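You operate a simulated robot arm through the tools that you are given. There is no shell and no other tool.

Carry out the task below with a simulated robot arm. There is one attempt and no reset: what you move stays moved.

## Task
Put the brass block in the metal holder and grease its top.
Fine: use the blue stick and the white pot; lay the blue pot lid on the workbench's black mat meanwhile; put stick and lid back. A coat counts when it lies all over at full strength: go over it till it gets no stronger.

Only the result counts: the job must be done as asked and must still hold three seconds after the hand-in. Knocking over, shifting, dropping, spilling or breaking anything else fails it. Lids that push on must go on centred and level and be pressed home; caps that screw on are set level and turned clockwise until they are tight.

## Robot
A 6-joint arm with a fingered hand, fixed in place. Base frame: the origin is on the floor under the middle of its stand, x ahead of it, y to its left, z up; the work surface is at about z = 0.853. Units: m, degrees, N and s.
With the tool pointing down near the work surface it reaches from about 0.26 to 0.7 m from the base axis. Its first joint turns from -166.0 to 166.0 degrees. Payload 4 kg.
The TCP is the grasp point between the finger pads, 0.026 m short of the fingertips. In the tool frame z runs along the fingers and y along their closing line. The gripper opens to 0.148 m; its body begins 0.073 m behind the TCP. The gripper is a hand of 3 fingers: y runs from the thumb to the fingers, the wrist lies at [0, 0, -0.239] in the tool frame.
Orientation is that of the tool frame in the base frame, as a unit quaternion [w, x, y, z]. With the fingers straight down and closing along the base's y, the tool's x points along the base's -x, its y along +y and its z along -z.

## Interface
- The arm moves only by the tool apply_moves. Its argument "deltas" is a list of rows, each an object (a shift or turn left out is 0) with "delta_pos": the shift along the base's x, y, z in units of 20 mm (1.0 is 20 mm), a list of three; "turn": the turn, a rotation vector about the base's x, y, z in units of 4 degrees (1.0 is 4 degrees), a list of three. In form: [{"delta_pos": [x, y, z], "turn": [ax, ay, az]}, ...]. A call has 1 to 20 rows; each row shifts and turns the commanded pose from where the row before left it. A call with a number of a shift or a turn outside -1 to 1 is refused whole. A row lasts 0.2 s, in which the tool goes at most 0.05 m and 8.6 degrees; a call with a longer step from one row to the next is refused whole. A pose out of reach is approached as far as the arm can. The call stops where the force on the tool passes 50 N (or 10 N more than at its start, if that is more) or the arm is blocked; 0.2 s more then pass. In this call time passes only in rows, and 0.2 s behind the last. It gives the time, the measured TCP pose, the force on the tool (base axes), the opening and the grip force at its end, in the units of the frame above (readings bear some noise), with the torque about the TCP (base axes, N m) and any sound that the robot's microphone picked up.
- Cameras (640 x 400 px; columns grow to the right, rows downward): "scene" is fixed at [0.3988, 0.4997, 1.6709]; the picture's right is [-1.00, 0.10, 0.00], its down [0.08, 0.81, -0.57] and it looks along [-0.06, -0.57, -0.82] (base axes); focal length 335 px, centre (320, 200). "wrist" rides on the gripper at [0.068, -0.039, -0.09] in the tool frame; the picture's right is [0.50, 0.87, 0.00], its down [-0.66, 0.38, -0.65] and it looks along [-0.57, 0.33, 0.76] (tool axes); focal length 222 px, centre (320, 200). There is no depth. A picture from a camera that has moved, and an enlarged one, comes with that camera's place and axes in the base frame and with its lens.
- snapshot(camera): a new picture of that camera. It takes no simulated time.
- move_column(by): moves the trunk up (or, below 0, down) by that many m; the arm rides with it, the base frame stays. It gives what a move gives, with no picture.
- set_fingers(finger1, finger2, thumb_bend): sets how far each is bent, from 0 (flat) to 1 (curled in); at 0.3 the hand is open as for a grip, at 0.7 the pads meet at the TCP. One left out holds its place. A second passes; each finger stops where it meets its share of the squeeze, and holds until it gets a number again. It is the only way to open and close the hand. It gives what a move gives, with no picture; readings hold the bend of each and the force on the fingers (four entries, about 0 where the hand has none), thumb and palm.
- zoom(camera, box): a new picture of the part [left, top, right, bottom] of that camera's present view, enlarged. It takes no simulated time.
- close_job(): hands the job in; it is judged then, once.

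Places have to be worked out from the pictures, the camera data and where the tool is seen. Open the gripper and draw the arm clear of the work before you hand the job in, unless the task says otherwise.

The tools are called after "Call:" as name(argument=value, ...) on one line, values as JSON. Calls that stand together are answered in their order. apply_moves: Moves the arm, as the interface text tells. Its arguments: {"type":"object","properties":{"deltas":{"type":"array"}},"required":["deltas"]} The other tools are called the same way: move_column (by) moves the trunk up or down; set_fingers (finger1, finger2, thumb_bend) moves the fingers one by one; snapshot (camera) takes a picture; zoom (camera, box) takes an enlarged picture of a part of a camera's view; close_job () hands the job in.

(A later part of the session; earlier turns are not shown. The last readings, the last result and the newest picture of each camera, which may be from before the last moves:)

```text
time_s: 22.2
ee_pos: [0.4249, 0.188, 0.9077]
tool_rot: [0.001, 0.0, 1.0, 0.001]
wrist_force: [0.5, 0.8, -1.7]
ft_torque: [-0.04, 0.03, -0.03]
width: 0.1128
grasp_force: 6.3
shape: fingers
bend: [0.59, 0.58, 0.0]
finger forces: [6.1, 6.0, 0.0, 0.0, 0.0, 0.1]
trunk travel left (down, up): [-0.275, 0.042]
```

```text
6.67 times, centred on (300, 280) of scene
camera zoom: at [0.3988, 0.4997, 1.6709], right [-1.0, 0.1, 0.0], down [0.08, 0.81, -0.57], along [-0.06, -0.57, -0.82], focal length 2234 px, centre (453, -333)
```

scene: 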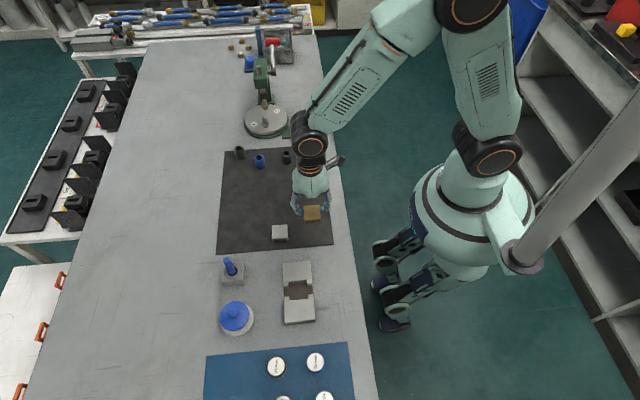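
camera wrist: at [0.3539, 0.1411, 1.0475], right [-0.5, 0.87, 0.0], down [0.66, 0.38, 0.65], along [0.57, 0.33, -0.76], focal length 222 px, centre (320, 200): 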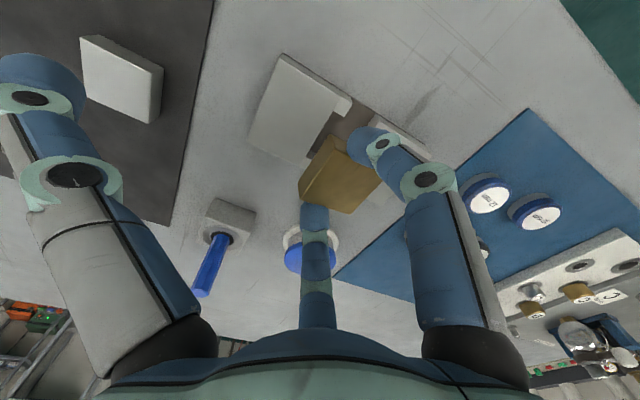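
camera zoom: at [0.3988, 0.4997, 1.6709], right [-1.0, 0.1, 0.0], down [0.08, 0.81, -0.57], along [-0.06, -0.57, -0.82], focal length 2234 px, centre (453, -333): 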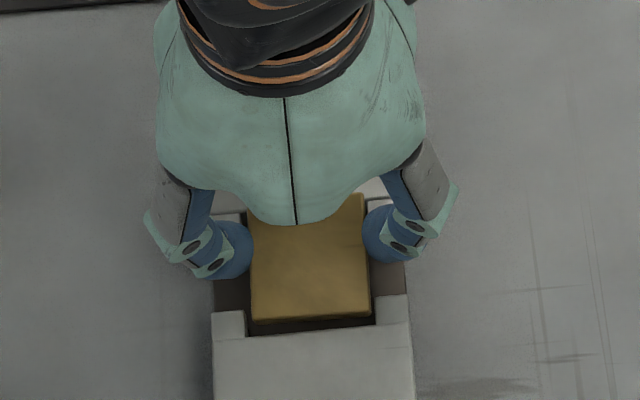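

The front edge is inside the recess; the rear gap looks tight (~1 mm), so I nudge +y by 1 mm and keep lowering gently.

Call:
apply_moves(deltas=[{"delta_pos": [0, 0.05, 0]}, {"delta_pos": [0, 0, -0.1]}, {"delta_pos": [0, 0, -0.1]}, {"delta_pos": [0, 0, -0.1]}])

Call:
zoom(camera="wrist", box=[240, 80, 440, 240])

Call:
zoom(camera="scene", box=[260, 250, 340, 310])

```text
time_s: 23.2
ee_pos: [0.4245, 0.1887, 0.9009]
tool_rot: [0.0, 0.0, 1.0, 0.001]
wrist_force: [-0.6, 0.1, -2.6]
ft_torque: [0.01, -0.02, 0.01]
width: 0.1134
grasp_force: 6.2
shape: fingers
bend: [0.59, 0.58, 0.0]
finger forces: [6.0, 5.9, 0.0, 0.0, 0.0, 0.0]
trunk travel left (down, up): [-0.275, 0.042]
```

```text
2.50 times, centred on (340, 160) of wrist
camera zoom: at [0.3566, 0.1483, 0.9897], right [-0.5, 0.87, 0.0], down [0.66, 0.38, 0.65], along [0.57, 0.33, -0.76], focal length 555 px, centre (270, 300)
```

zoom: 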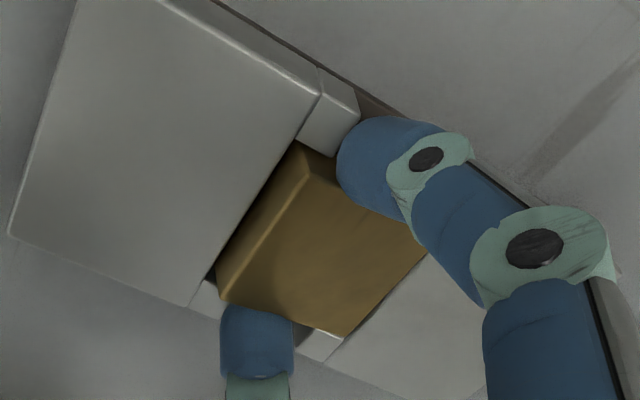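

```text
6.67 times, centred on (300, 280) of scene
camera zoom: at [0.3988, 0.4997, 1.6709], right [-1.0, 0.1, 0.0], down [0.08, 0.81, -0.57], along [-0.06, -0.57, -0.82], focal length 2234 px, centre (453, -333)
```

zoom: 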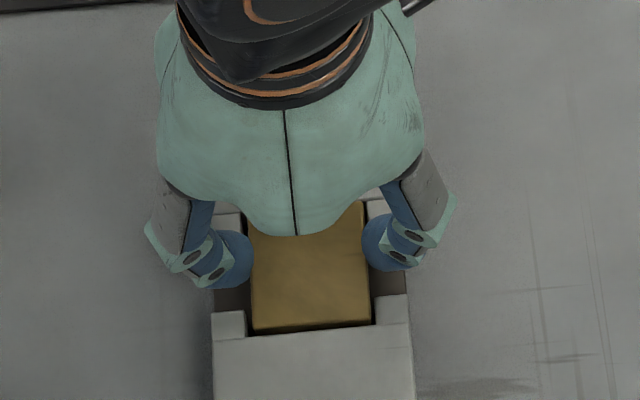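

It is sliding in freely. I keep lowering until the floor is felt.

Call:
apply_moves(deltas=[{"delta_pos": [0, 0, -0.1]}, {"delta_pos": [0, 0, -0.1]}])

Call:
zoom(camera="wrist", box=[240, 80, 440, 240])

```text
time_s: 23.8
ee_pos: [0.4235, 0.1896, 0.8958]
tool_rot: [-0.001, -0.001, 1.0, 0.0]
wrist_force: [0.0, 1.4, -1.2]
ft_torque: [0.01, 0.06, 0.02]
width: 0.113
grasp_force: 6.5
shape: fingers
bend: [0.59, 0.58, 0.0]
finger forces: [6.8, 6.6, 0.1, 0.0, 0.1, 0.0]
trunk travel left (down, up): [-0.275, 0.042]
```

```text
2.50 times, centred on (340, 160) of wrist
camera zoom: at [0.3567, 0.148, 0.9865], right [-0.5, 0.87, 0.0], down [0.65, 0.38, 0.65], along [0.57, 0.33, -0.76], focal length 555 px, centre (270, 300)
```

zoom: 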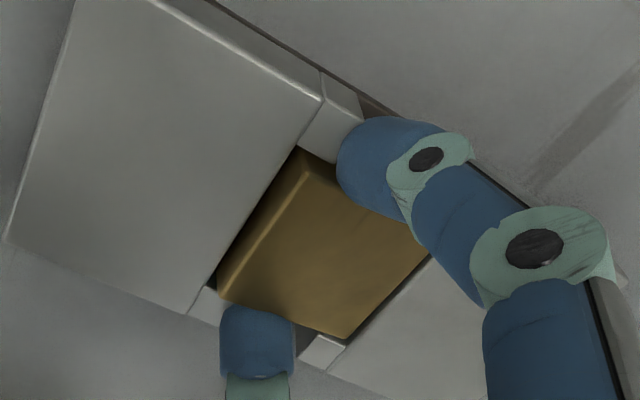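

The load is easing, so contact with the floor has begun. Two more small steps to level the block.

Call:
apply_moves(deltas=[{"delta_pos": [0, 0, -0.06]}, {"delta_pos": [0, 0, -0.06]}])

Call:
zoom(camera="wrist", box=[240, 80, 440, 240])

Call:
zoom(camera="scene", box=[260, 250, 340, 310])

```text
time_s: 24.4
ee_pos: [0.4243, 0.1878, 0.8961]
tool_rot: [0.0, 0.0, 1.0, 0.001]
wrist_force: [-0.8, 2.4, -0.3]
ft_torque: [0.01, 0.0, -0.01]
width: 0.1131
grasp_force: 6.9
shape: fingers
bend: [0.59, 0.58, 0.0]
finger forces: [7.4, 7.3, 0.1, 0.0, 0.0, 0.0]
trunk travel left (down, up): [-0.275, 0.042]
```

```text
2.50 times, centred on (340, 160) of wrist
camera zoom: at [0.3564, 0.1479, 0.9843], right [-0.5, 0.87, 0.0], down [0.65, 0.38, 0.65], along [0.57, 0.33, -0.76], focal length 555 px, centre (270, 300)
```

zoom: 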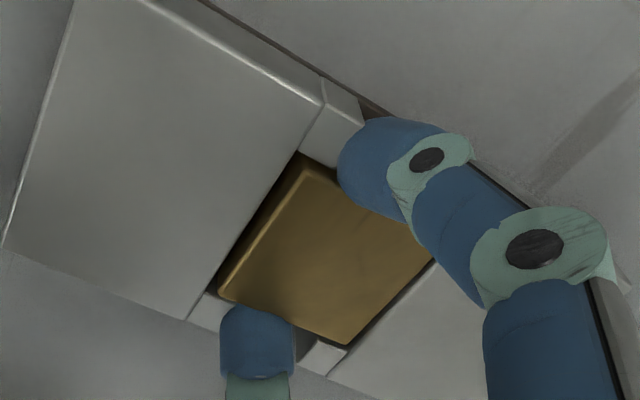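

```text
6.67 times, centred on (300, 280) of scene
camera zoom: at [0.3988, 0.4997, 1.6709], right [-1.0, 0.1, 0.0], down [0.08, 0.81, -0.57], along [-0.06, -0.57, -0.82], focal length 2234 px, centre (453, -333)
```

zoom: 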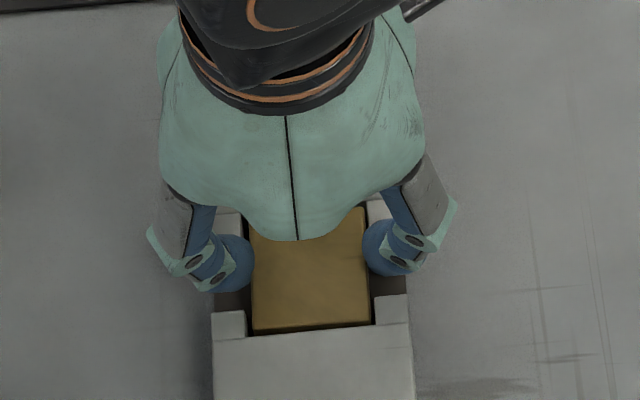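

The block is nearly level. I open the fingers only slightly (so they don't swing into the lugs) to release it.

Call:
set_fingers(finger1=0.565, finger2=0.565)

Call:
zoom(camera="wrist", box=[240, 80, 440, 240])

Call:
zoom(camera="scene", box=[260, 250, 340, 310])

```text
time_s: 25.4
ee_pos: [0.4231, 0.1875, 0.896]
tool_rot: [0.001, 0.0, 1.0, 0.0]
wrist_force: [-0.2, 0.3, -1.4]
ft_torque: [-0.02, -0.01, -0.05]
width: 0.1187
grasp_force: 0.4
shape: fingers
bend: [0.56, 0.56, 0.0]
finger forces: [0.2, 0.4, 0.0, 0.1, 0.0, 0.1]
trunk travel left (down, up): [-0.275, 0.042]
```

```text
2.50 times, centred on (340, 160) of wrist
camera zoom: at [0.3563, 0.1476, 0.9843], right [-0.5, 0.87, 0.0], down [0.66, 0.38, 0.65], along [0.57, 0.33, -0.76], focal length 555 px, centre (270, 300)
```

zoom: 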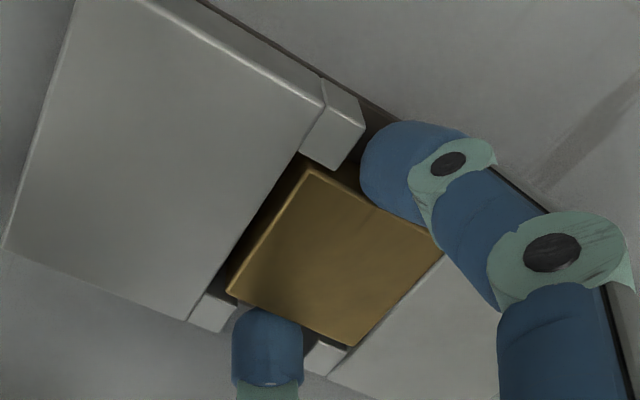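

```text
6.67 times, centred on (300, 280) of scene
camera zoom: at [0.3988, 0.4997, 1.6709], right [-1.0, 0.1, 0.0], down [0.08, 0.81, -0.57], along [-0.06, -0.57, -0.82], focal length 2234 px, centre (453, -333)
```

zoom: 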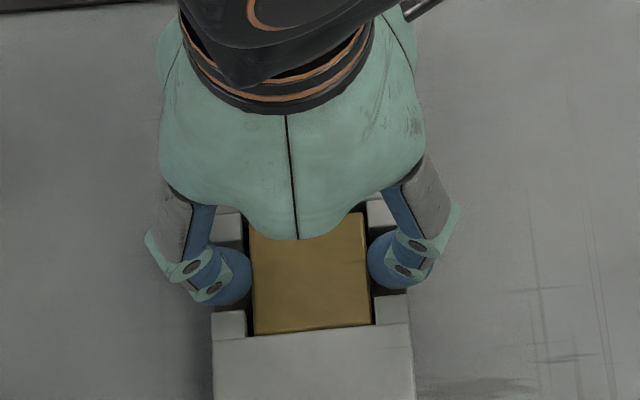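

The block has dropped flat into the recess. I lift the hand straight up slowly.

Call:
apply_moves(deltas=[{"delta_pos": [0, 0, 0.15]}, {"delta_pos": [0, 0, 0.25]}, {"delta_pos": [0, 0, 0.5]}, {"delta_pos": [0, 0, 0.8]}, {"delta_pos": [0, 0, 1]}, {"delta_pos": [0, 0, 1]}, {"delta_pos": [0, 0, 1]}])

Call:
snapshot(camera="wrist")

Call:
snapshot(camera="scene")

```text
time_s: 27.0
ee_pos: [0.4243, 0.1877, 0.9908]
tool_rot: [0.0, 0.0, 1.0, -0.001]
wrist_force: [0.0, 0.1, -0.6]
ft_torque: [0.03, 0.0, 0.0]
width: 0.1191
grasp_force: 0.1
shape: fingers
bend: [0.56, 0.56, 0.0]
finger forces: [0.0, 0.0, 0.1, 0.0, 0.1, 0.0]
trunk travel left (down, up): [-0.275, 0.042]
```

```text
taken
camera wrist: at [0.3566, 0.148, 1.0787], right [-0.5, 0.87, 0.0], down [0.65, 0.38, 0.65], along [0.57, 0.33, -0.76], focal length 222 px, centre (320, 200)
```

wrist: 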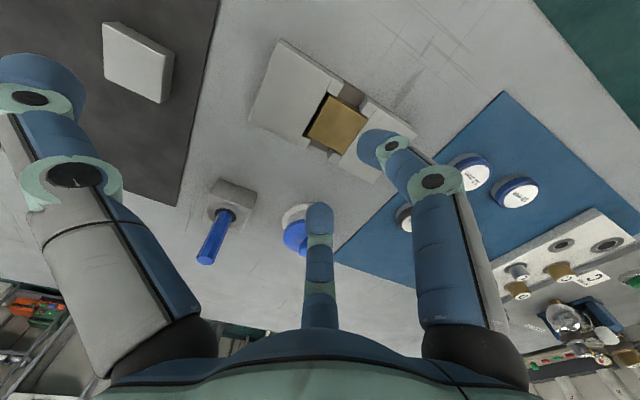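

```text
taken
```

scene: 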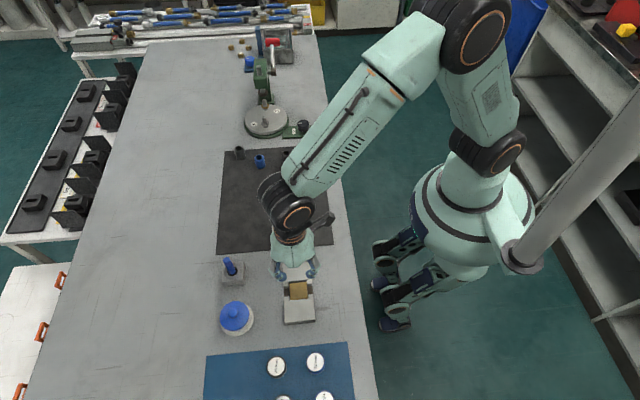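

Call:
zoom(camera="wrist", box=[270, 60, 390, 180])

Call:
zoom(camera="scene", box=[260, 250, 340, 330])

```text
3.33 times, centred on (330, 120) of wrist
camera zoom: at [0.3566, 0.148, 1.0787], right [-0.5, 0.87, 0.0], down [0.65, 0.38, 0.65], along [0.57, 0.33, -0.76], focal length 740 px, centre (287, 467)
```

zoom: 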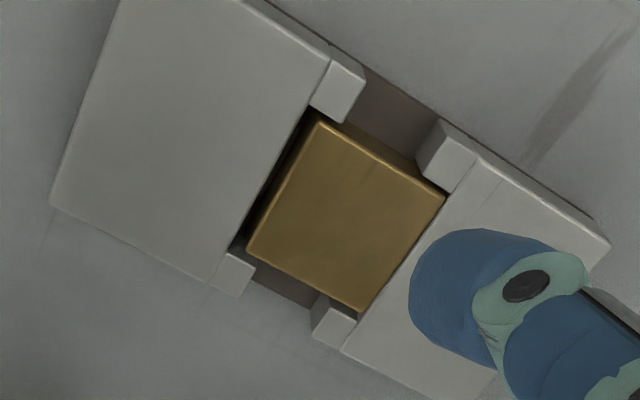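

```text
5.00 times, centred on (300, 290) of scene
camera zoom: at [0.3988, 0.4997, 1.6709], right [-1.0, 0.1, 0.0], down [0.08, 0.81, -0.57], along [-0.06, -0.57, -0.82], focal length 1675 px, centre (420, -250)
```

zoom: 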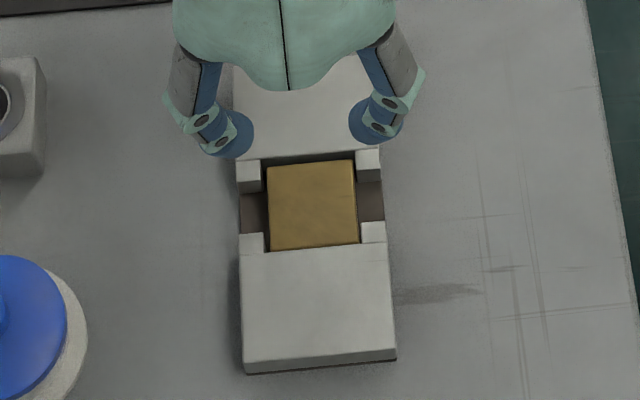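

The block is seated level in the recess, its top spanning about x 0.403–0.444, y 0.185–0.225. Next the pot lid: I open the hand and move to where the wrist camera sees the pot and stick well.

Call:
set_fingers(finger1=0.3, finger2=0.3, thumb_bend=0.3)

Call:
apply_moves(deltas=[{"delta_pos": [0.3, 0, 1]}, {"delta_pos": [0.5, 0.2, 1]}, {"delta_pos": [0.6, 0.3, 0.5]}, {"delta_pos": [0.6, 0.3, 0]}, {"delta_pos": [0.3, 0, 0]}])

Call:
snapshot(camera="wrist")

Call:
snapshot(camera="scene")

```text
time_s: 28.0
ee_pos: [0.4238, 0.1876, 0.9893]
tool_rot: [0.0, 0.0, 1.0, 0.0]
wrist_force: [-1.1, 0.0, -0.3]
ft_torque: [0.01, 0.0, -0.01]
width: 0.1267
grasp_force: 0.0
shape: fingers
bend: [0.3, 0.3, 0.3]
finger forces: [0.1, 0.1, 0.1, 0.1, 0.0, 0.1]
trunk travel left (down, up): [-0.275, 0.042]
```

```text
time_s: 29.2
ee_pos: [0.4707, 0.2034, 1.0387]
tool_rot: [0.0, -0.001, 1.0, 0.0]
wrist_force: [0.2, -0.1, 0.5]
ft_torque: [0.0, -0.01, 0.0]
width: 0.1268
grasp_force: 0.1
shape: fingers
bend: [0.3, 0.3, 0.3]
finger forces: [0.0, 0.0, 0.0, 0.1, 0.0, 0.0]
trunk travel left (down, up): [-0.275, 0.042]
```

```text
taken
camera wrist: at [0.402, 0.164, 1.1264], right [-0.5, 0.87, 0.0], down [0.66, 0.38, 0.65], along [0.57, 0.33, -0.76], focal length 222 px, centre (320, 200)
```

wrist: 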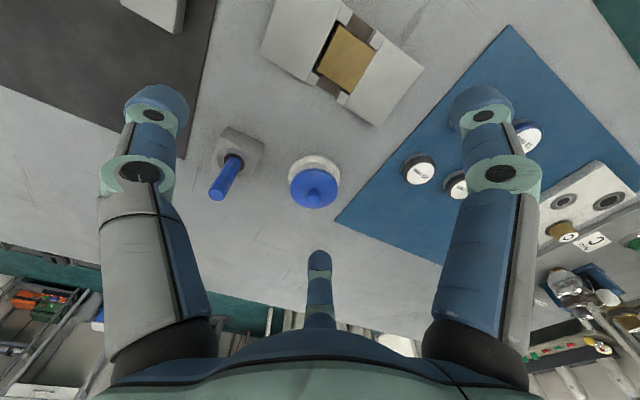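

```text
taken
```

scene: 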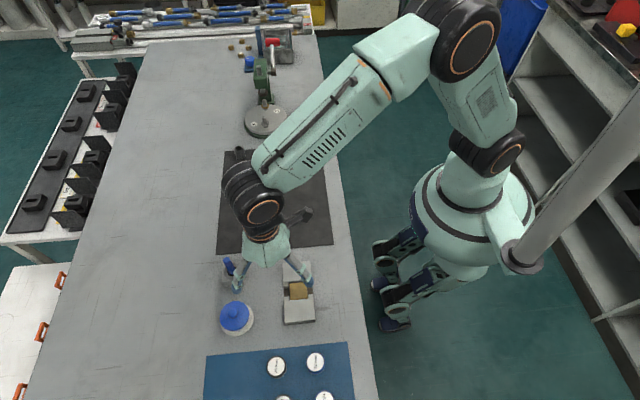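

Call:
zoom(camera="wrist", box=[200, 110, 360, 220])

Call:
zoom(camera="scene", box=[200, 280, 280, 340])

```text
3.64 times, centred on (280, 165) of wrist
camera zoom: at [0.402, 0.164, 1.1264], right [-0.5, 0.87, 0.0], down [0.66, 0.38, 0.65], along [0.57, 0.33, -0.76], focal length 808 px, centre (466, 327)
```

zoom: 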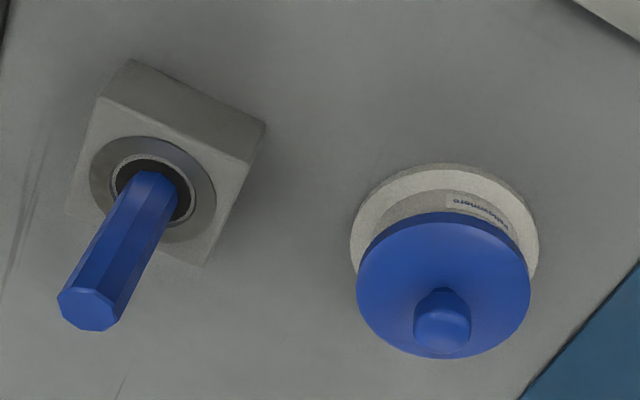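

```text
6.67 times, centred on (240, 310) of scene
camera zoom: at [0.3988, 0.4997, 1.6709], right [-1.0, 0.1, 0.0], down [0.08, 0.81, -0.57], along [-0.06, -0.57, -0.82], focal length 2234 px, centre (853, -533)
```

zoom: 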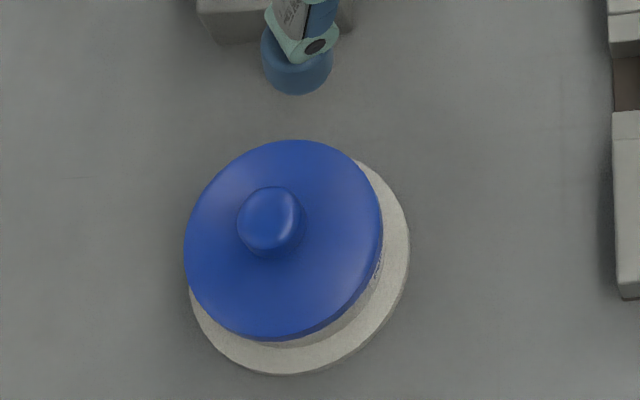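

Triangulating both views: lid centre ≈(0.5736, 0.2525), disc top z≈0.88, knob top z≈0.905, knob ≈21 mm wide. I partly close the fingers and move above the knob.

Call:
set_fingers(finger1=0.52, finger2=0.52, thumb_bend=0.52)

Call:
apply_moves(deltas=[{"delta_pos": [0.86, 0.41, 0]}, {"delta_pos": [0.86, 0.41, 0]}, {"delta_pos": [0.86, 0.41, 0]}, {"delta_pos": [0.86, 0.41, 0]}, {"delta_pos": [0.86, 0.41, 0]}, {"delta_pos": [0.85, 0.4, 0]}, {"delta_pos": [0, 0, -0.7]}, {"delta_pos": [0, 0, -0.8]}, {"delta_pos": [0, 0, -0.8]}, {"delta_pos": [0, 0, -0.7]}])

Call:
snapshot(camera="wrist")

Call:
zoom(camera="scene", box=[180, 230, 300, 340])

```text
time_s: 30.2
ee_pos: [0.47, 0.2035, 1.0372]
tool_rot: [0.0, 0.001, 1.0, 0.0]
wrist_force: [-0.3, -0.4, 0.1]
ft_torque: [-0.01, 0.05, -0.01]
width: 0.0559
grasp_force: 0.0
shape: fingers
bend: [0.52, 0.52, 0.52]
finger forces: [0.0, 0.0, 0.0, 0.0, 0.0, 0.0]
trunk travel left (down, up): [-0.275, 0.042]
```

```text
time_s: 32.4
ee_pos: [0.5724, 0.2517, 0.9803]
tool_rot: [0.001, 0.0, 1.0, 0.0]
wrist_force: [-0.6, -0.6, -0.1]
ft_torque: [-0.02, -0.03, -0.02]
width: 0.0559
grasp_force: 0.0
shape: fingers
bend: [0.52, 0.52, 0.52]
finger forces: [0.0, 0.0, 0.0, 0.0, 0.0, 0.1]
trunk travel left (down, up): [-0.275, 0.042]
```

```text
taken
camera wrist: at [0.504, 0.2115, 1.0689], right [-0.5, 0.87, 0.0], down [0.66, 0.38, 0.65], along [0.57, 0.33, -0.76], focal length 222 px, centre (320, 200)
```

wrist: 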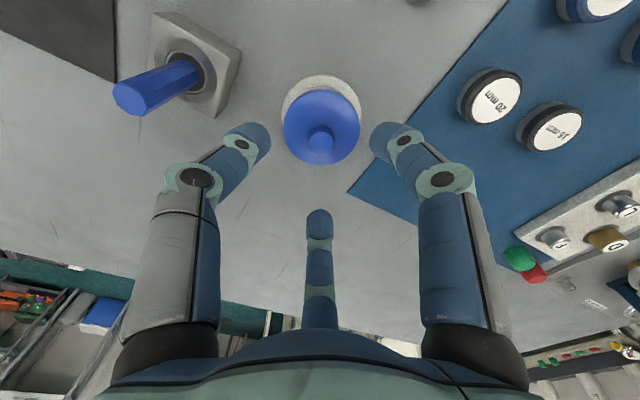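

```text
3.64 times, centred on (240, 285) of scene
camera zoom: at [0.3988, 0.4997, 1.6709], right [-1.0, 0.1, 0.0], down [0.08, 0.81, -0.57], along [-0.06, -0.57, -0.82], focal length 1218 px, centre (611, -109)
```

zoom: 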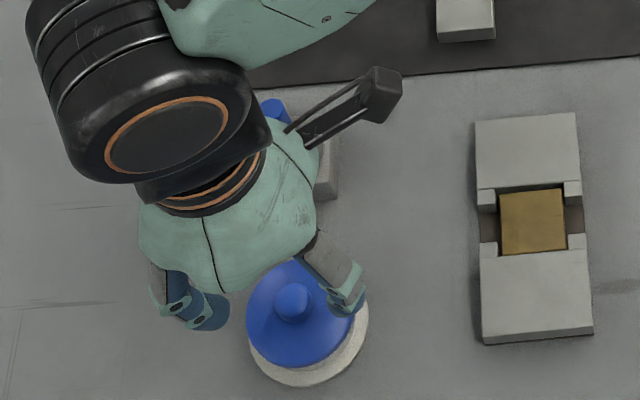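

The knob lines up with the tool axis. I lower further with the fingers around it, then check.

Call:
apply_moves(deltas=[{"delta_pos": [0, 0, -0.7]}, {"delta_pos": [0, 0, -0.8]}, {"delta_pos": [0, 0, -0.6]}])

Call:
zoom(camera="wrist", box=[220, 80, 420, 240])

Call:
zoom(camera="scene", box=[190, 270, 280, 340])

```text
time_s: 33.2
ee_pos: [0.5716, 0.2534, 0.9371]
tool_rot: [0.0, 0.0, 1.0, 0.0]
wrist_force: [0.1, -0.6, -0.1]
ft_torque: [0.01, -0.02, 0.0]
width: 0.0562
grasp_force: 0.1
shape: fingers
bend: [0.52, 0.52, 0.52]
finger forces: [0.0, 0.0, 0.0, 0.0, 0.0, 0.1]
trunk travel left (down, up): [-0.275, 0.042]
```

```text
2.50 times, centred on (320, 160) of wrist
camera zoom: at [0.5048, 0.2133, 1.027], right [-0.5, 0.87, 0.0], down [0.65, 0.38, 0.65], along [0.57, 0.33, -0.76], focal length 555 px, centre (320, 300)
```

zoom: 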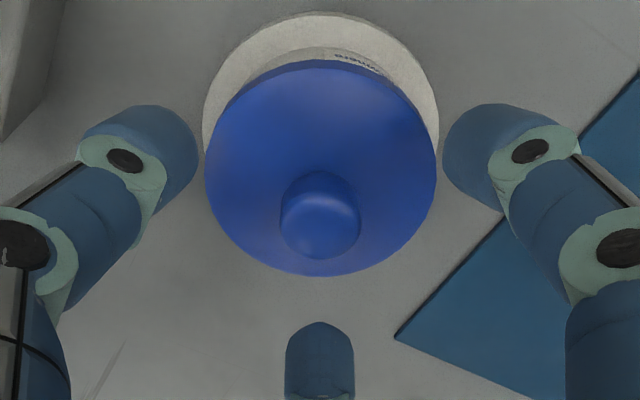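

```text
5.71 times, centred on (235, 305) of scene
camera zoom: at [0.3988, 0.4997, 1.6709], right [-1.0, 0.1, 0.0], down [0.08, 0.81, -0.57], along [-0.06, -0.57, -0.82], focal length 1914 px, centre (806, -400)
```

zoom: 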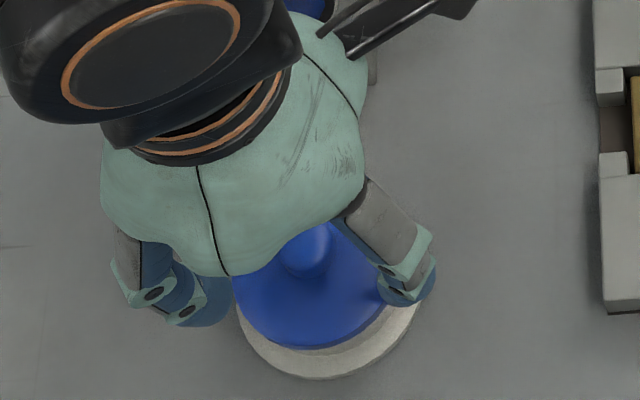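

Centred within a millimetre. I lower to TCP z≈0.920 and narrow the fingers around the knob to check heights.

Call:
apply_moves(deltas=[{"delta_pos": [0, 0, -0.5]}, {"delta_pos": [0, 0, -0.35]}])

Call:
set_fingers(finger1=0.59, finger2=0.59, thumb_bend=0.59)

Call:
zoom(camera="wrist", box=[220, 80, 420, 240])

Call:
zoom(camera="scene", box=[190, 270, 280, 340])

```text
time_s: 33.8
ee_pos: [0.5723, 0.2526, 0.92]
tool_rot: [0.001, 0.0, 1.0, 0.001]
wrist_force: [-0.5, -0.4, -0.6]
ft_torque: [0.03, 0.03, 0.0]
width: 0.0561
grasp_force: 0.1
shape: fingers
bend: [0.52, 0.52, 0.52]
finger forces: [0.0, 0.0, 0.0, 0.0, 0.0, 0.0]
trunk travel left (down, up): [-0.275, 0.042]
```

```text
time_s: 34.8
ee_pos: [0.5718, 0.2541, 0.92]
tool_rot: [0.0, 0.001, 1.0, 0.0]
wrist_force: [-0.4, -0.5, 0.0]
ft_torque: [-0.01, 0.0, 0.02]
width: 0.0334
grasp_force: 0.0
shape: fingers
bend: [0.59, 0.59, 0.59]
finger forces: [0.0, 0.1, 0.0, 0.0, 0.1, 0.1]
trunk travel left (down, up): [-0.275, 0.042]
```

```text
2.50 times, centred on (320, 160) of wrist
camera zoom: at [0.5055, 0.2132, 1.0095], right [-0.5, 0.87, 0.0], down [0.66, 0.38, 0.65], along [0.57, 0.33, -0.76], focal length 555 px, centre (320, 300)
```

zoom: 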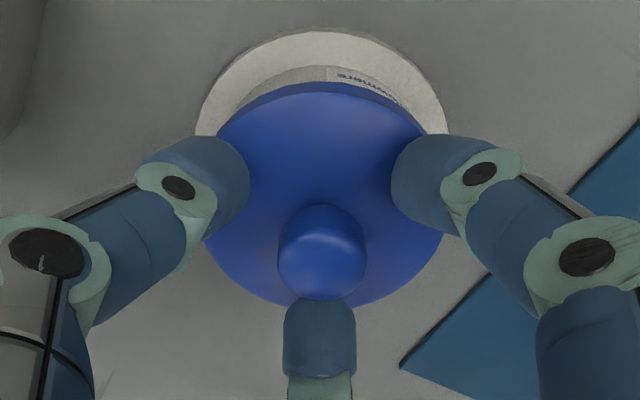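

```text
5.71 times, centred on (235, 305) of scene
camera zoom: at [0.3988, 0.4997, 1.6709], right [-1.0, 0.1, 0.0], down [0.08, 0.81, -0.57], along [-0.06, -0.57, -0.82], focal length 1914 px, centre (806, -400)
```

zoom: 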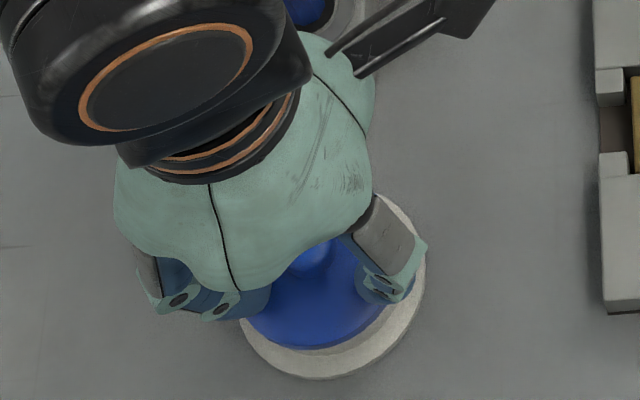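

Fingers are symmetric about the knob. I lower a few millimetres more, watching for lid contact, then grip.

Call:
apply_moves(deltas=[{"delta_pos": [0, 0, -0.1]}, {"delta_pos": [0, 0, -0.1]}])

Call:
set_fingers(finger1=0.75, finger2=0.75, thumb_bend=0.75)

Call:
zoom(camera="wrist", box=[220, 80, 420, 240])

```text
time_s: 35.4
ee_pos: [0.5735, 0.2537, 0.9191]
tool_rot: [0.002, 0.001, 1.0, 0.001]
wrist_force: [-0.1, -0.8, 13.6]
ft_torque: [-0.01, 0.1, 0.0]
width: 0.033
grasp_force: 6.2
shape: fingers
bend: [0.59, 0.59, 0.59]
finger forces: [6.2, 3.2, 0.0, 0.1, 3.7, 0.0]
trunk travel left (down, up): [-0.275, 0.042]
```

```text
time_s: 36.4
ee_pos: [0.5729, 0.2532, 0.916]
tool_rot: [0.0, 0.0, 1.0, 0.0]
wrist_force: [-0.3, -1.3, 0.1]
ft_torque: [-0.03, -0.06, -0.01]
width: 0.0098
grasp_force: 16.9
shape: fingers
bend: [0.64, 0.62, 0.68]
finger forces: [8.8, 12.8, 0.0, 0.0, 11.8, 0.1]
trunk travel left (down, up): [-0.275, 0.042]
```

```text
2.50 times, centred on (320, 160) of wrist
camera zoom: at [0.5053, 0.2133, 1.0053], right [-0.5, 0.87, 0.0], down [0.66, 0.38, 0.65], along [0.57, 0.33, -0.76], focal length 555 px, centre (320, 300)
```

zoom: 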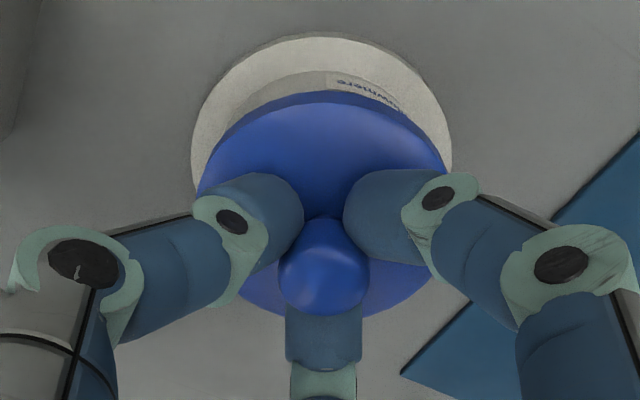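

The three fingers grip the knob (9–13 N each). I pull up gently by a few millimetres and watch force and pot.

Call:
apply_moves(deltas=[{"delta_pos": [0, 0, 0.1]}, {"delta_pos": [0, 0, 0.1]}, {"delta_pos": [0, 0, 0.1]}])

Call:
zoom(camera="wrist", box=[220, 80, 420, 240])

Call:
zoom(camera="scene", box=[190, 270, 280, 340])

```text
time_s: 37.2
ee_pos: [0.5726, 0.252, 0.921]
tool_rot: [0.0, -0.001, 1.0, 0.001]
wrist_force: [0.4, -0.1, -0.7]
ft_torque: [-0.01, 0.02, -0.01]
width: 0.0098
grasp_force: 16.8
shape: fingers
bend: [0.64, 0.62, 0.68]
finger forces: [9.3, 12.7, 0.0, 0.0, 11.3, 0.0]
trunk travel left (down, up): [-0.275, 0.042]
```

```text
2.50 times, centred on (320, 160) of wrist
camera zoom: at [0.5058, 0.2125, 1.0105], right [-0.5, 0.87, 0.0], down [0.66, 0.38, 0.65], along [0.57, 0.33, -0.76], focal length 555 px, centre (320, 300)
```

zoom: 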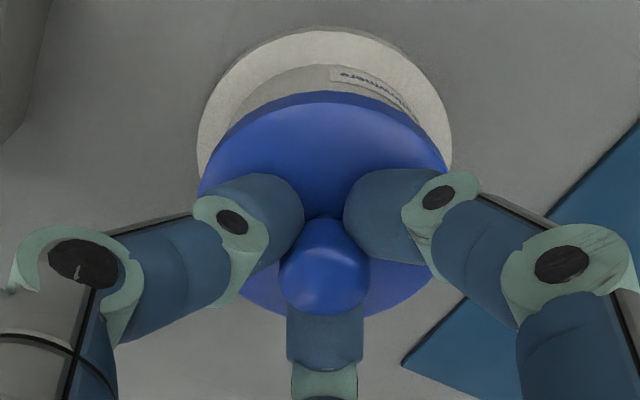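

```text
5.71 times, centred on (235, 305) of scene
camera zoom: at [0.3988, 0.4997, 1.6709], right [-1.0, 0.1, 0.0], down [0.08, 0.81, -0.57], along [-0.06, -0.57, -0.82], focal length 1914 px, centre (806, -400)
```

zoom: 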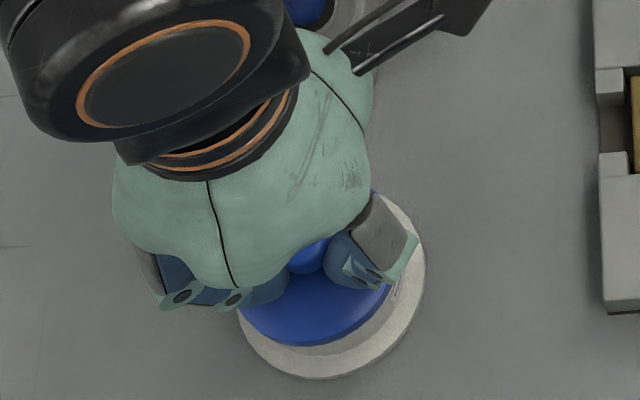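

The lid rises with the hand while the pot stays. I continue lifting.

Call:
apply_moves(deltas=[{"delta_pos": [0, 0, 0.15]}, {"delta_pos": [0, 0, 0.25]}, {"delta_pos": [0, 0, 0.4]}, {"delta_pos": [0, 0, 0.6]}, {"delta_pos": [0, 0, 0.6]}, {"delta_pos": [0, 0, 0.4]}])

Call:
snapshot(camera="wrist")

Call:
snapshot(camera="scene")

```text
time_s: 38.6
ee_pos: [0.5734, 0.2528, 0.9682]
tool_rot: [0.0, 0.0, 1.0, -0.001]
wrist_force: [-0.9, 0.0, -1.9]
ft_torque: [-0.04, 0.02, 0.0]
width: 0.0098
grasp_force: 17.0
shape: fingers
bend: [0.64, 0.62, 0.68]
finger forces: [9.3, 12.5, 0.1, 0.0, 11.4, 0.0]
trunk travel left (down, up): [-0.275, 0.042]
```

```text
taken
camera wrist: at [0.5058, 0.2131, 1.0588], right [-0.5, 0.87, 0.0], down [0.65, 0.38, 0.65], along [0.57, 0.33, -0.76], focal length 222 px, centre (320, 200)
```

wrist: 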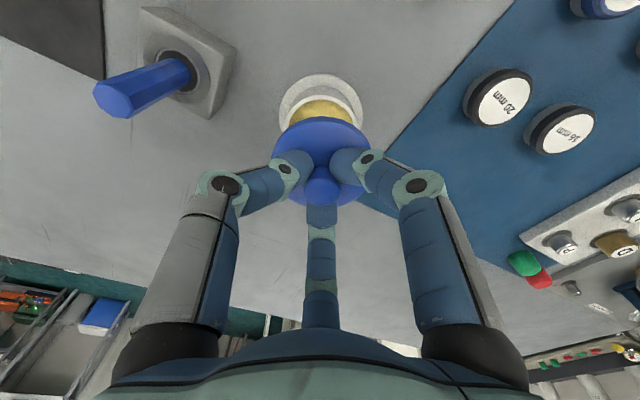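

```text
taken
```

scene: 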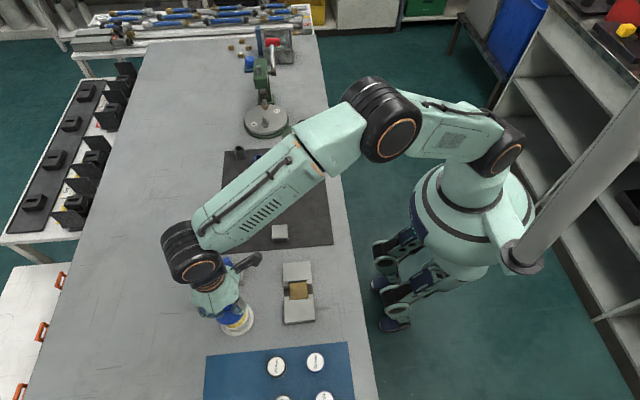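

The lid is off, showing yellow grease in the pot. I raise it well above the stick and carry it over the free part of the black mat near (0.54, -0.05).

Call:
apply_moves(deltas=[{"delta_pos": [0, 0, 0.6]}, {"delta_pos": [0, 0, 0.9]}, {"delta_pos": [0, 0, 0.9]}, {"delta_pos": [0, 0, 0.9]}, {"delta_pos": [0, 0, 0.9]}, {"delta_pos": [0, 0, 0.4]}])

Call:
apply_moves(deltas=[{"delta_pos": [-0.1, -0.3, 0]}, {"delta_pos": [-0.1, -0.6, 0]}, {"delta_pos": [-0.1, -0.85, 0]}, {"delta_pos": [-0.1, -0.9, 0]}, {"delta_pos": [-0.1, -0.9, 0]}, {"delta_pos": [-0.1, -0.9, 0]}, {"delta_pos": [-0.1, -0.9, 0]}, {"delta_pos": [-0.1, -0.9, 0]}, {"delta_pos": [-0.1, -0.9, 0]}, {"delta_pos": [-0.1, -0.9, 0]}, {"delta_pos": [-0.1, -0.9, 0]}, {"delta_pos": [-0.1, -0.9, 0]}, {"delta_pos": [-0.1, -0.9, 0]}, {"delta_pos": [-0.1, -0.9, 0]}, {"delta_pos": [-0.1, -0.9, 0]}, {"delta_pos": [-0.1, -0.9, 0]}, {"delta_pos": [-0.1, -0.85, 0]}, {"delta_pos": [0, -0.6, 0]}, {"delta_pos": [0, -0.3, 0]}])

Call:
snapshot(camera="wrist")

Call:
snapshot(camera="scene")

```text
time_s: 40.0
ee_pos: [0.5724, 0.254, 1.0599]
tool_rot: [0.0, 0.0, 1.0, 0.0]
wrist_force: [-0.5, 0.0, 0.0]
ft_torque: [0.01, -0.01, -0.02]
width: 0.0095
grasp_force: 17.2
shape: fingers
bend: [0.64, 0.62, 0.68]
finger forces: [9.3, 12.6, 0.0, 0.1, 11.4, 0.0]
trunk travel left (down, up): [-0.275, 0.042]
```

```text
time_s: 44.0
ee_pos: [0.5385, -0.0498, 1.0604]
tool_rot: [0.001, 0.0, 1.0, 0.0]
wrist_force: [-0.5, 0.0, -0.6]
ft_torque: [0.02, 0.01, 0.03]
width: 0.0093
grasp_force: 16.6
shape: fingers
bend: [0.64, 0.62, 0.68]
finger forces: [9.1, 12.3, 0.0, 0.1, 11.3, 0.0]
trunk travel left (down, up): [-0.275, 0.042]
```

```text
taken
camera wrist: at [0.4709, -0.0908, 1.1496], right [-0.5, 0.87, 0.0], down [0.66, 0.38, 0.65], along [0.57, 0.33, -0.76], focal length 222 px, centre (320, 200)
```

wrist: 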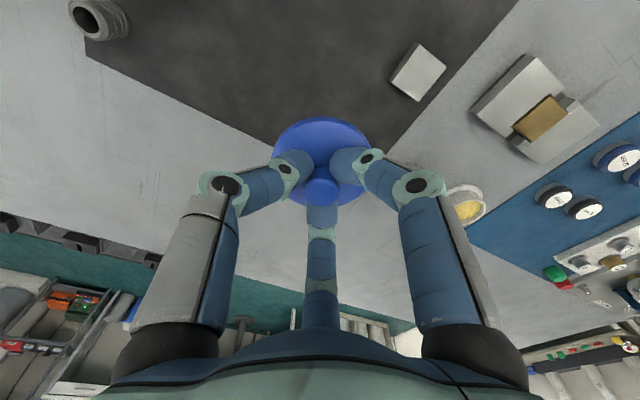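

```text
taken
```

scene: 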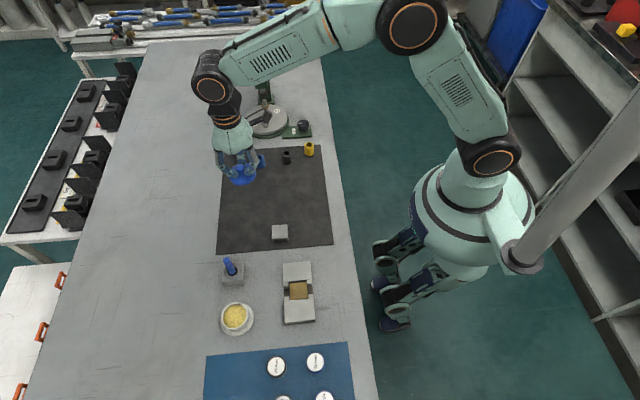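

The lid hangs level over a free part of the mat. I lower it, fast first and then in small steps to feel the touch-down.

Call:
apply_moves(deltas=[{"delta_pos": [0, 0, -0.5]}, {"delta_pos": [0, 0, -0.9]}, {"delta_pos": [0, 0, -1]}, {"delta_pos": [0, 0, -1]}, {"delta_pos": [0, 0, -1]}, {"delta_pos": [0, 0, -1]}, {"delta_pos": [0, 0, -0.6]}, {"delta_pos": [0, 0, -0.3]}])

Call:
zoom(camera="scene", box=[210, 160, 310, 240])

Call:
snapshot(camera="wrist")

```text
time_s: 45.8
ee_pos: [0.5373, -0.0501, 0.935]
tool_rot: [0.0, 0.001, 1.0, 0.001]
wrist_force: [-1.1, 0.1, -0.1]
ft_torque: [0.01, -0.02, -0.01]
width: 0.0091
grasp_force: 16.3
shape: fingers
bend: [0.64, 0.62, 0.68]
finger forces: [9.2, 12.2, 0.1, 0.0, 11.2, 0.0]
trunk travel left (down, up): [-0.275, 0.042]
```

```text
5.00 times, centred on (260, 200) of scene
camera zoom: at [0.3988, 0.4997, 1.6709], right [-1.0, 0.1, 0.0], down [0.08, 0.81, -0.57], along [-0.06, -0.57, -0.82], focal length 1675 px, centre (620, 200)
```

zoom: 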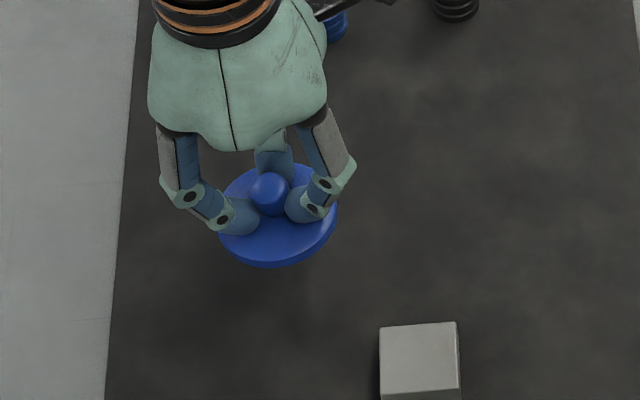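

```text
taken
camera wrist: at [0.4697, -0.0902, 1.0243], right [-0.5, 0.87, 0.0], down [0.65, 0.38, 0.65], along [0.57, 0.33, -0.76], focal length 222 px, centre (320, 200)
```

wrist: 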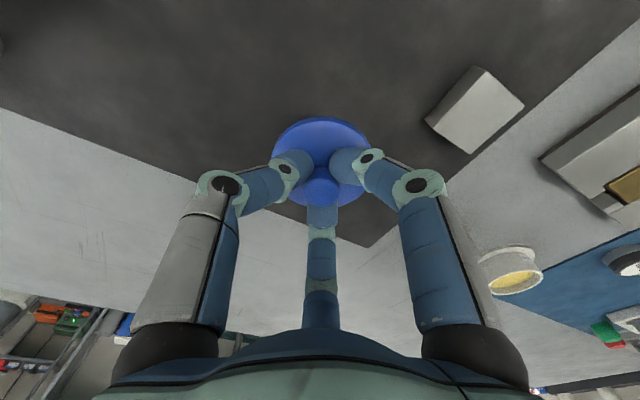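

The lid looks like a thin disc. I continue lowering to just above the mat.

Call:
apply_moves(deltas=[{"delta_pos": [0, 0, -0.4]}, {"delta_pos": [0, 0, -0.3]}, {"delta_pos": [0, 0, -0.2]}])

Call:
apply_moves(deltas=[{"delta_pos": [0, 0, -0.1]}, {"delta_pos": [0, 0, -0.1]}])

Call:
zoom(camera="scene", box=[230, 180, 290, 230])

```text
time_s: 46.6
ee_pos: [0.5375, -0.0505, 0.9175]
tool_rot: [0.0, 0.0, 1.0, 0.0]
wrist_force: [-0.3, 0.5, 0.1]
ft_torque: [0.02, 0.01, -0.01]
width: 0.0096
grasp_force: 16.5
shape: fingers
bend: [0.64, 0.62, 0.68]
finger forces: [9.2, 12.2, 0.1, 0.0, 11.2, 0.0]
trunk travel left (down, up): [-0.275, 0.042]
```

```text
time_s: 47.2
ee_pos: [0.5388, -0.0514, 0.9135]
tool_rot: [0.0, 0.0, 1.0, 0.001]
wrist_force: [-1.4, -0.2, -0.5]
ft_torque: [0.0, -0.03, 0.0]
width: 0.0094
grasp_force: 16.2
shape: fingers
bend: [0.64, 0.62, 0.68]
finger forces: [9.1, 12.2, 0.1, 0.1, 11.2, 0.0]
trunk travel left (down, up): [-0.275, 0.042]
```

```text
8.00 times, centred on (260, 205) of scene
camera zoom: at [0.3988, 0.4997, 1.6709], right [-1.0, 0.1, 0.0], down [0.08, 0.81, -0.57], along [-0.06, -0.57, -0.82], focal length 2680 px, centre (800, 160)
```

zoom: 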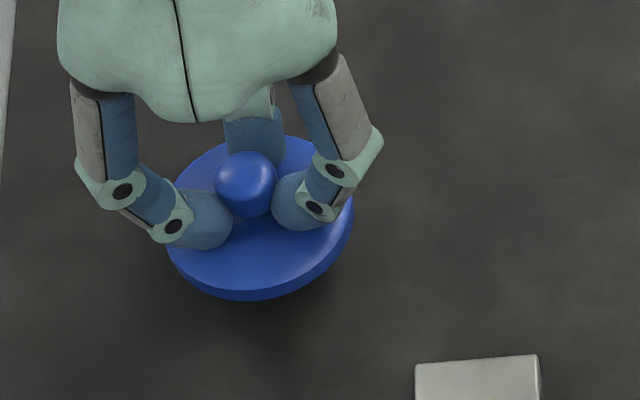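

A shadow gap remains below the lid, so I keep lowering gently until it touches.

Call:
apply_moves(deltas=[{"delta_pos": [0, 0, -0.12]}, {"delta_pos": [0, 0, -0.12]}, {"delta_pos": [0, 0, -0.12]}])

Call:
apply_moves(deltas=[{"delta_pos": [0, 0, -0.1]}, {"delta_pos": [0, 0, -0.1]}])

Call:
zoom(camera="scene", box=[230, 180, 290, 230])

```text
time_s: 48.0
ee_pos: [0.5396, -0.0513, 0.9057]
tool_rot: [0.001, 0.0, 1.0, 0.0]
wrist_force: [0.3, 0.5, 0.3]
ft_torque: [0.01, 0.03, 0.0]
width: 0.0091
grasp_force: 16.2
shape: fingers
bend: [0.64, 0.62, 0.68]
finger forces: [9.2, 12.3, 0.0, 0.0, 11.2, 0.1]
trunk travel left (down, up): [-0.275, 0.042]
```

```text
time_s: 48.6
ee_pos: [0.5379, -0.0524, 0.9022]
tool_rot: [0.0, 0.0, 1.0, 0.0]
wrist_force: [0.1, 0.0, -0.2]
ft_torque: [0.02, -0.02, 0.01]
width: 0.0093
grasp_force: 16.1
shape: fingers
bend: [0.64, 0.62, 0.68]
finger forces: [9.2, 12.2, 0.0, 0.0, 11.2, 0.0]
trunk travel left (down, up): [-0.275, 0.042]
```

```text
8.00 times, centred on (260, 205) of scene
camera zoom: at [0.3988, 0.4997, 1.6709], right [-1.0, 0.1, 0.0], down [0.08, 0.81, -0.57], along [-0.06, -0.57, -0.82], focal length 2680 px, centre (800, 160)
```

zoom: 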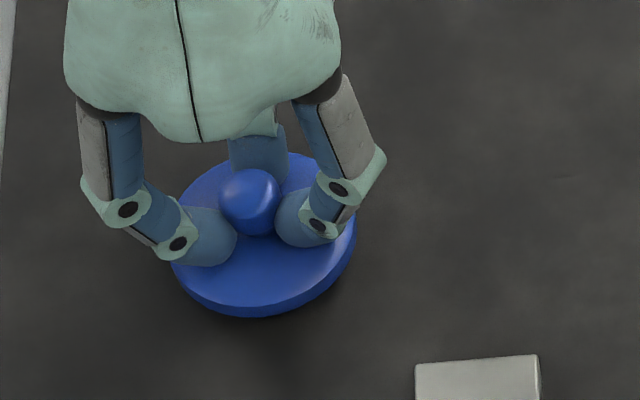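

Still slightly above the mat. Continuing in 2 mm steps.

Call:
apply_moves(deltas=[{"delta_pos": [0, 0, -0.1]}, {"delta_pos": [0, 0, -0.1]}])

Call:
apply_moves(deltas=[{"delta_pos": [0, 0, -0.08]}])

Call:
zoom(camera="scene", box=[230, 180, 290, 230])

```text
time_s: 49.2
ee_pos: [0.5391, -0.0527, 0.898]
tool_rot: [0.0, 0.0, 1.0, 0.0]
wrist_force: [0.7, 0.2, -0.6]
ft_torque: [0.02, 0.0, 0.01]
width: 0.0091
grasp_force: 16.4
shape: fingers
bend: [0.64, 0.62, 0.68]
finger forces: [9.3, 12.2, 0.0, 0.0, 11.2, 0.0]
trunk travel left (down, up): [-0.275, 0.042]
```

```text
time_s: 49.6
ee_pos: [0.539, -0.0526, 0.8961]
tool_rot: [0.0, 0.001, 1.0, 0.001]
wrist_force: [0.1, -0.2, 0.0]
ft_torque: [-0.01, -0.01, 0.01]
width: 0.009
grasp_force: 16.3
shape: fingers
bend: [0.64, 0.62, 0.68]
finger forces: [9.2, 12.2, 0.0, 0.1, 11.2, 0.0]
trunk travel left (down, up): [-0.275, 0.042]
```

```text
8.00 times, centred on (260, 205) of scene
camera zoom: at [0.3988, 0.4997, 1.6709], right [-1.0, 0.1, 0.0], down [0.08, 0.81, -0.57], along [-0.06, -0.57, -0.82], focal length 2680 px, centre (800, 160)
```

zoom: 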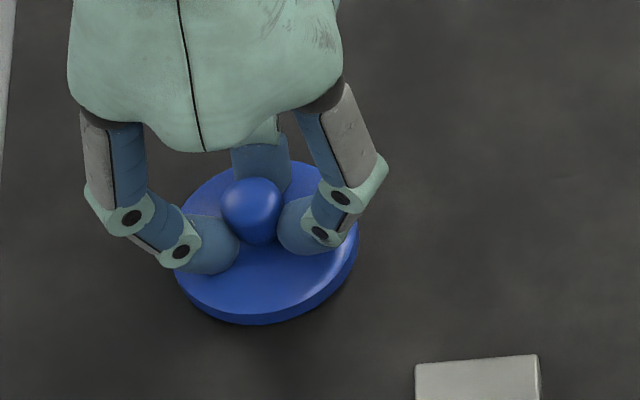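

Call:
apply_moves(deltas=[{"delta_pos": [0, 0, -0.08]}])

Call:
apply_moves(deltas=[{"delta_pos": [0, 0, -0.06]}])

Call:
zoom(camera="scene", box=[230, 180, 290, 230])

```text
time_s: 50.0
ee_pos: [0.5389, -0.0505, 0.8944]
tool_rot: [0.0, 0.0, 1.0, 0.0]
wrist_force: [0.6, -0.1, 0.3]
ft_torque: [-0.01, 0.02, 0.01]
width: 0.0093
grasp_force: 16.8
shape: fingers
bend: [0.64, 0.62, 0.68]
finger forces: [9.2, 12.2, 0.1, 0.1, 11.2, 0.0]
trunk travel left (down, up): [-0.275, 0.042]
```

```text
time_s: 50.4
ee_pos: [0.5371, -0.051, 0.893]
tool_rot: [0.0, 0.0, 1.0, 0.0]
wrist_force: [-0.5, 0.4, 0.2]
ft_torque: [0.02, 0.03, 0.01]
width: 0.0089
grasp_force: 16.1
shape: fingers
bend: [0.64, 0.62, 0.68]
finger forces: [9.2, 12.1, 0.0, 0.0, 11.3, 0.1]
trunk travel left (down, up): [-0.275, 0.042]
```

```text
8.00 times, centred on (260, 205) of scene
camera zoom: at [0.3988, 0.4997, 1.6709], right [-1.0, 0.1, 0.0], down [0.08, 0.81, -0.57], along [-0.06, -0.57, -0.82], focal length 2680 px, centre (800, 160)
```

zoom: 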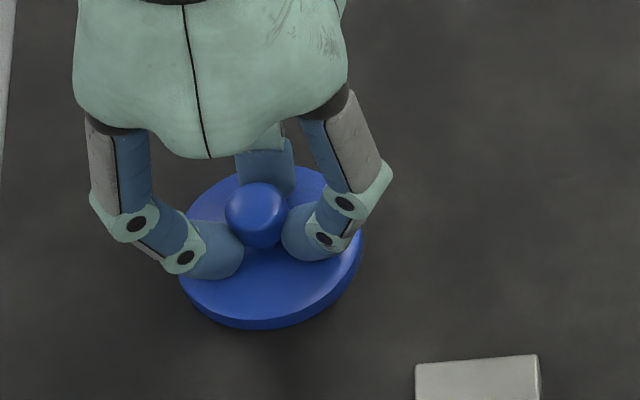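

Nearly there; a few more 1 mm steps until the force changes.

Call:
apply_moves(deltas=[{"delta_pos": [0, 0, -0.05]}, {"delta_pos": [0, 0, -0.05]}])

Call:
apply_moves(deltas=[{"delta_pos": [0, 0, -0.05]}])

Call:
zoom(camera="scene", box=[230, 180, 290, 230])

```text
time_s: 51.0
ee_pos: [0.5387, -0.0503, 0.8926]
tool_rot: [-0.001, 0.0, 1.0, 0.0]
wrist_force: [-1.1, -0.6, 1.5]
ft_torque: [0.01, -0.04, 0.03]
width: 0.0093
grasp_force: 17.2
shape: fingers
bend: [0.64, 0.62, 0.68]
finger forces: [9.3, 13.5, 0.0, 0.1, 11.4, 0.0]
trunk travel left (down, up): [-0.275, 0.042]
```

```text
time_s: 51.4
ee_pos: [0.5379, -0.0512, 0.8917]
tool_rot: [0.001, 0.0, 1.0, -0.001]
wrist_force: [-2.0, -0.3, 5.5]
ft_torque: [-0.03, -0.09, -0.02]
width: 0.0094
grasp_force: 19.7
shape: fingers
bend: [0.64, 0.62, 0.68]
finger forces: [9.7, 17.1, 0.1, 0.1, 13.2, 0.0]
trunk travel left (down, up): [-0.275, 0.042]
```

```text
8.00 times, centred on (260, 205) of scene
camera zoom: at [0.3988, 0.4997, 1.6709], right [-1.0, 0.1, 0.0], down [0.08, 0.81, -0.57], along [-0.06, -0.57, -0.82], focal length 2680 px, centre (800, 160)
```

zoom: 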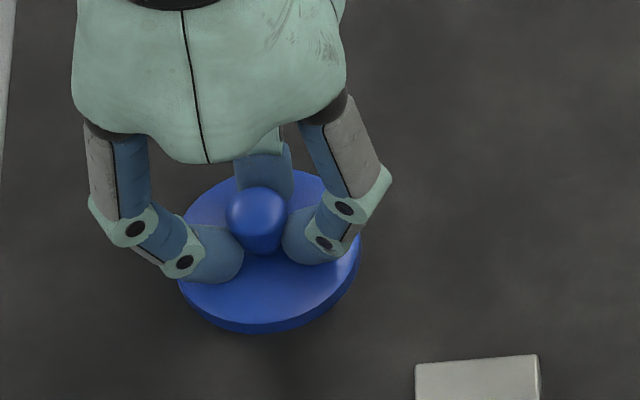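

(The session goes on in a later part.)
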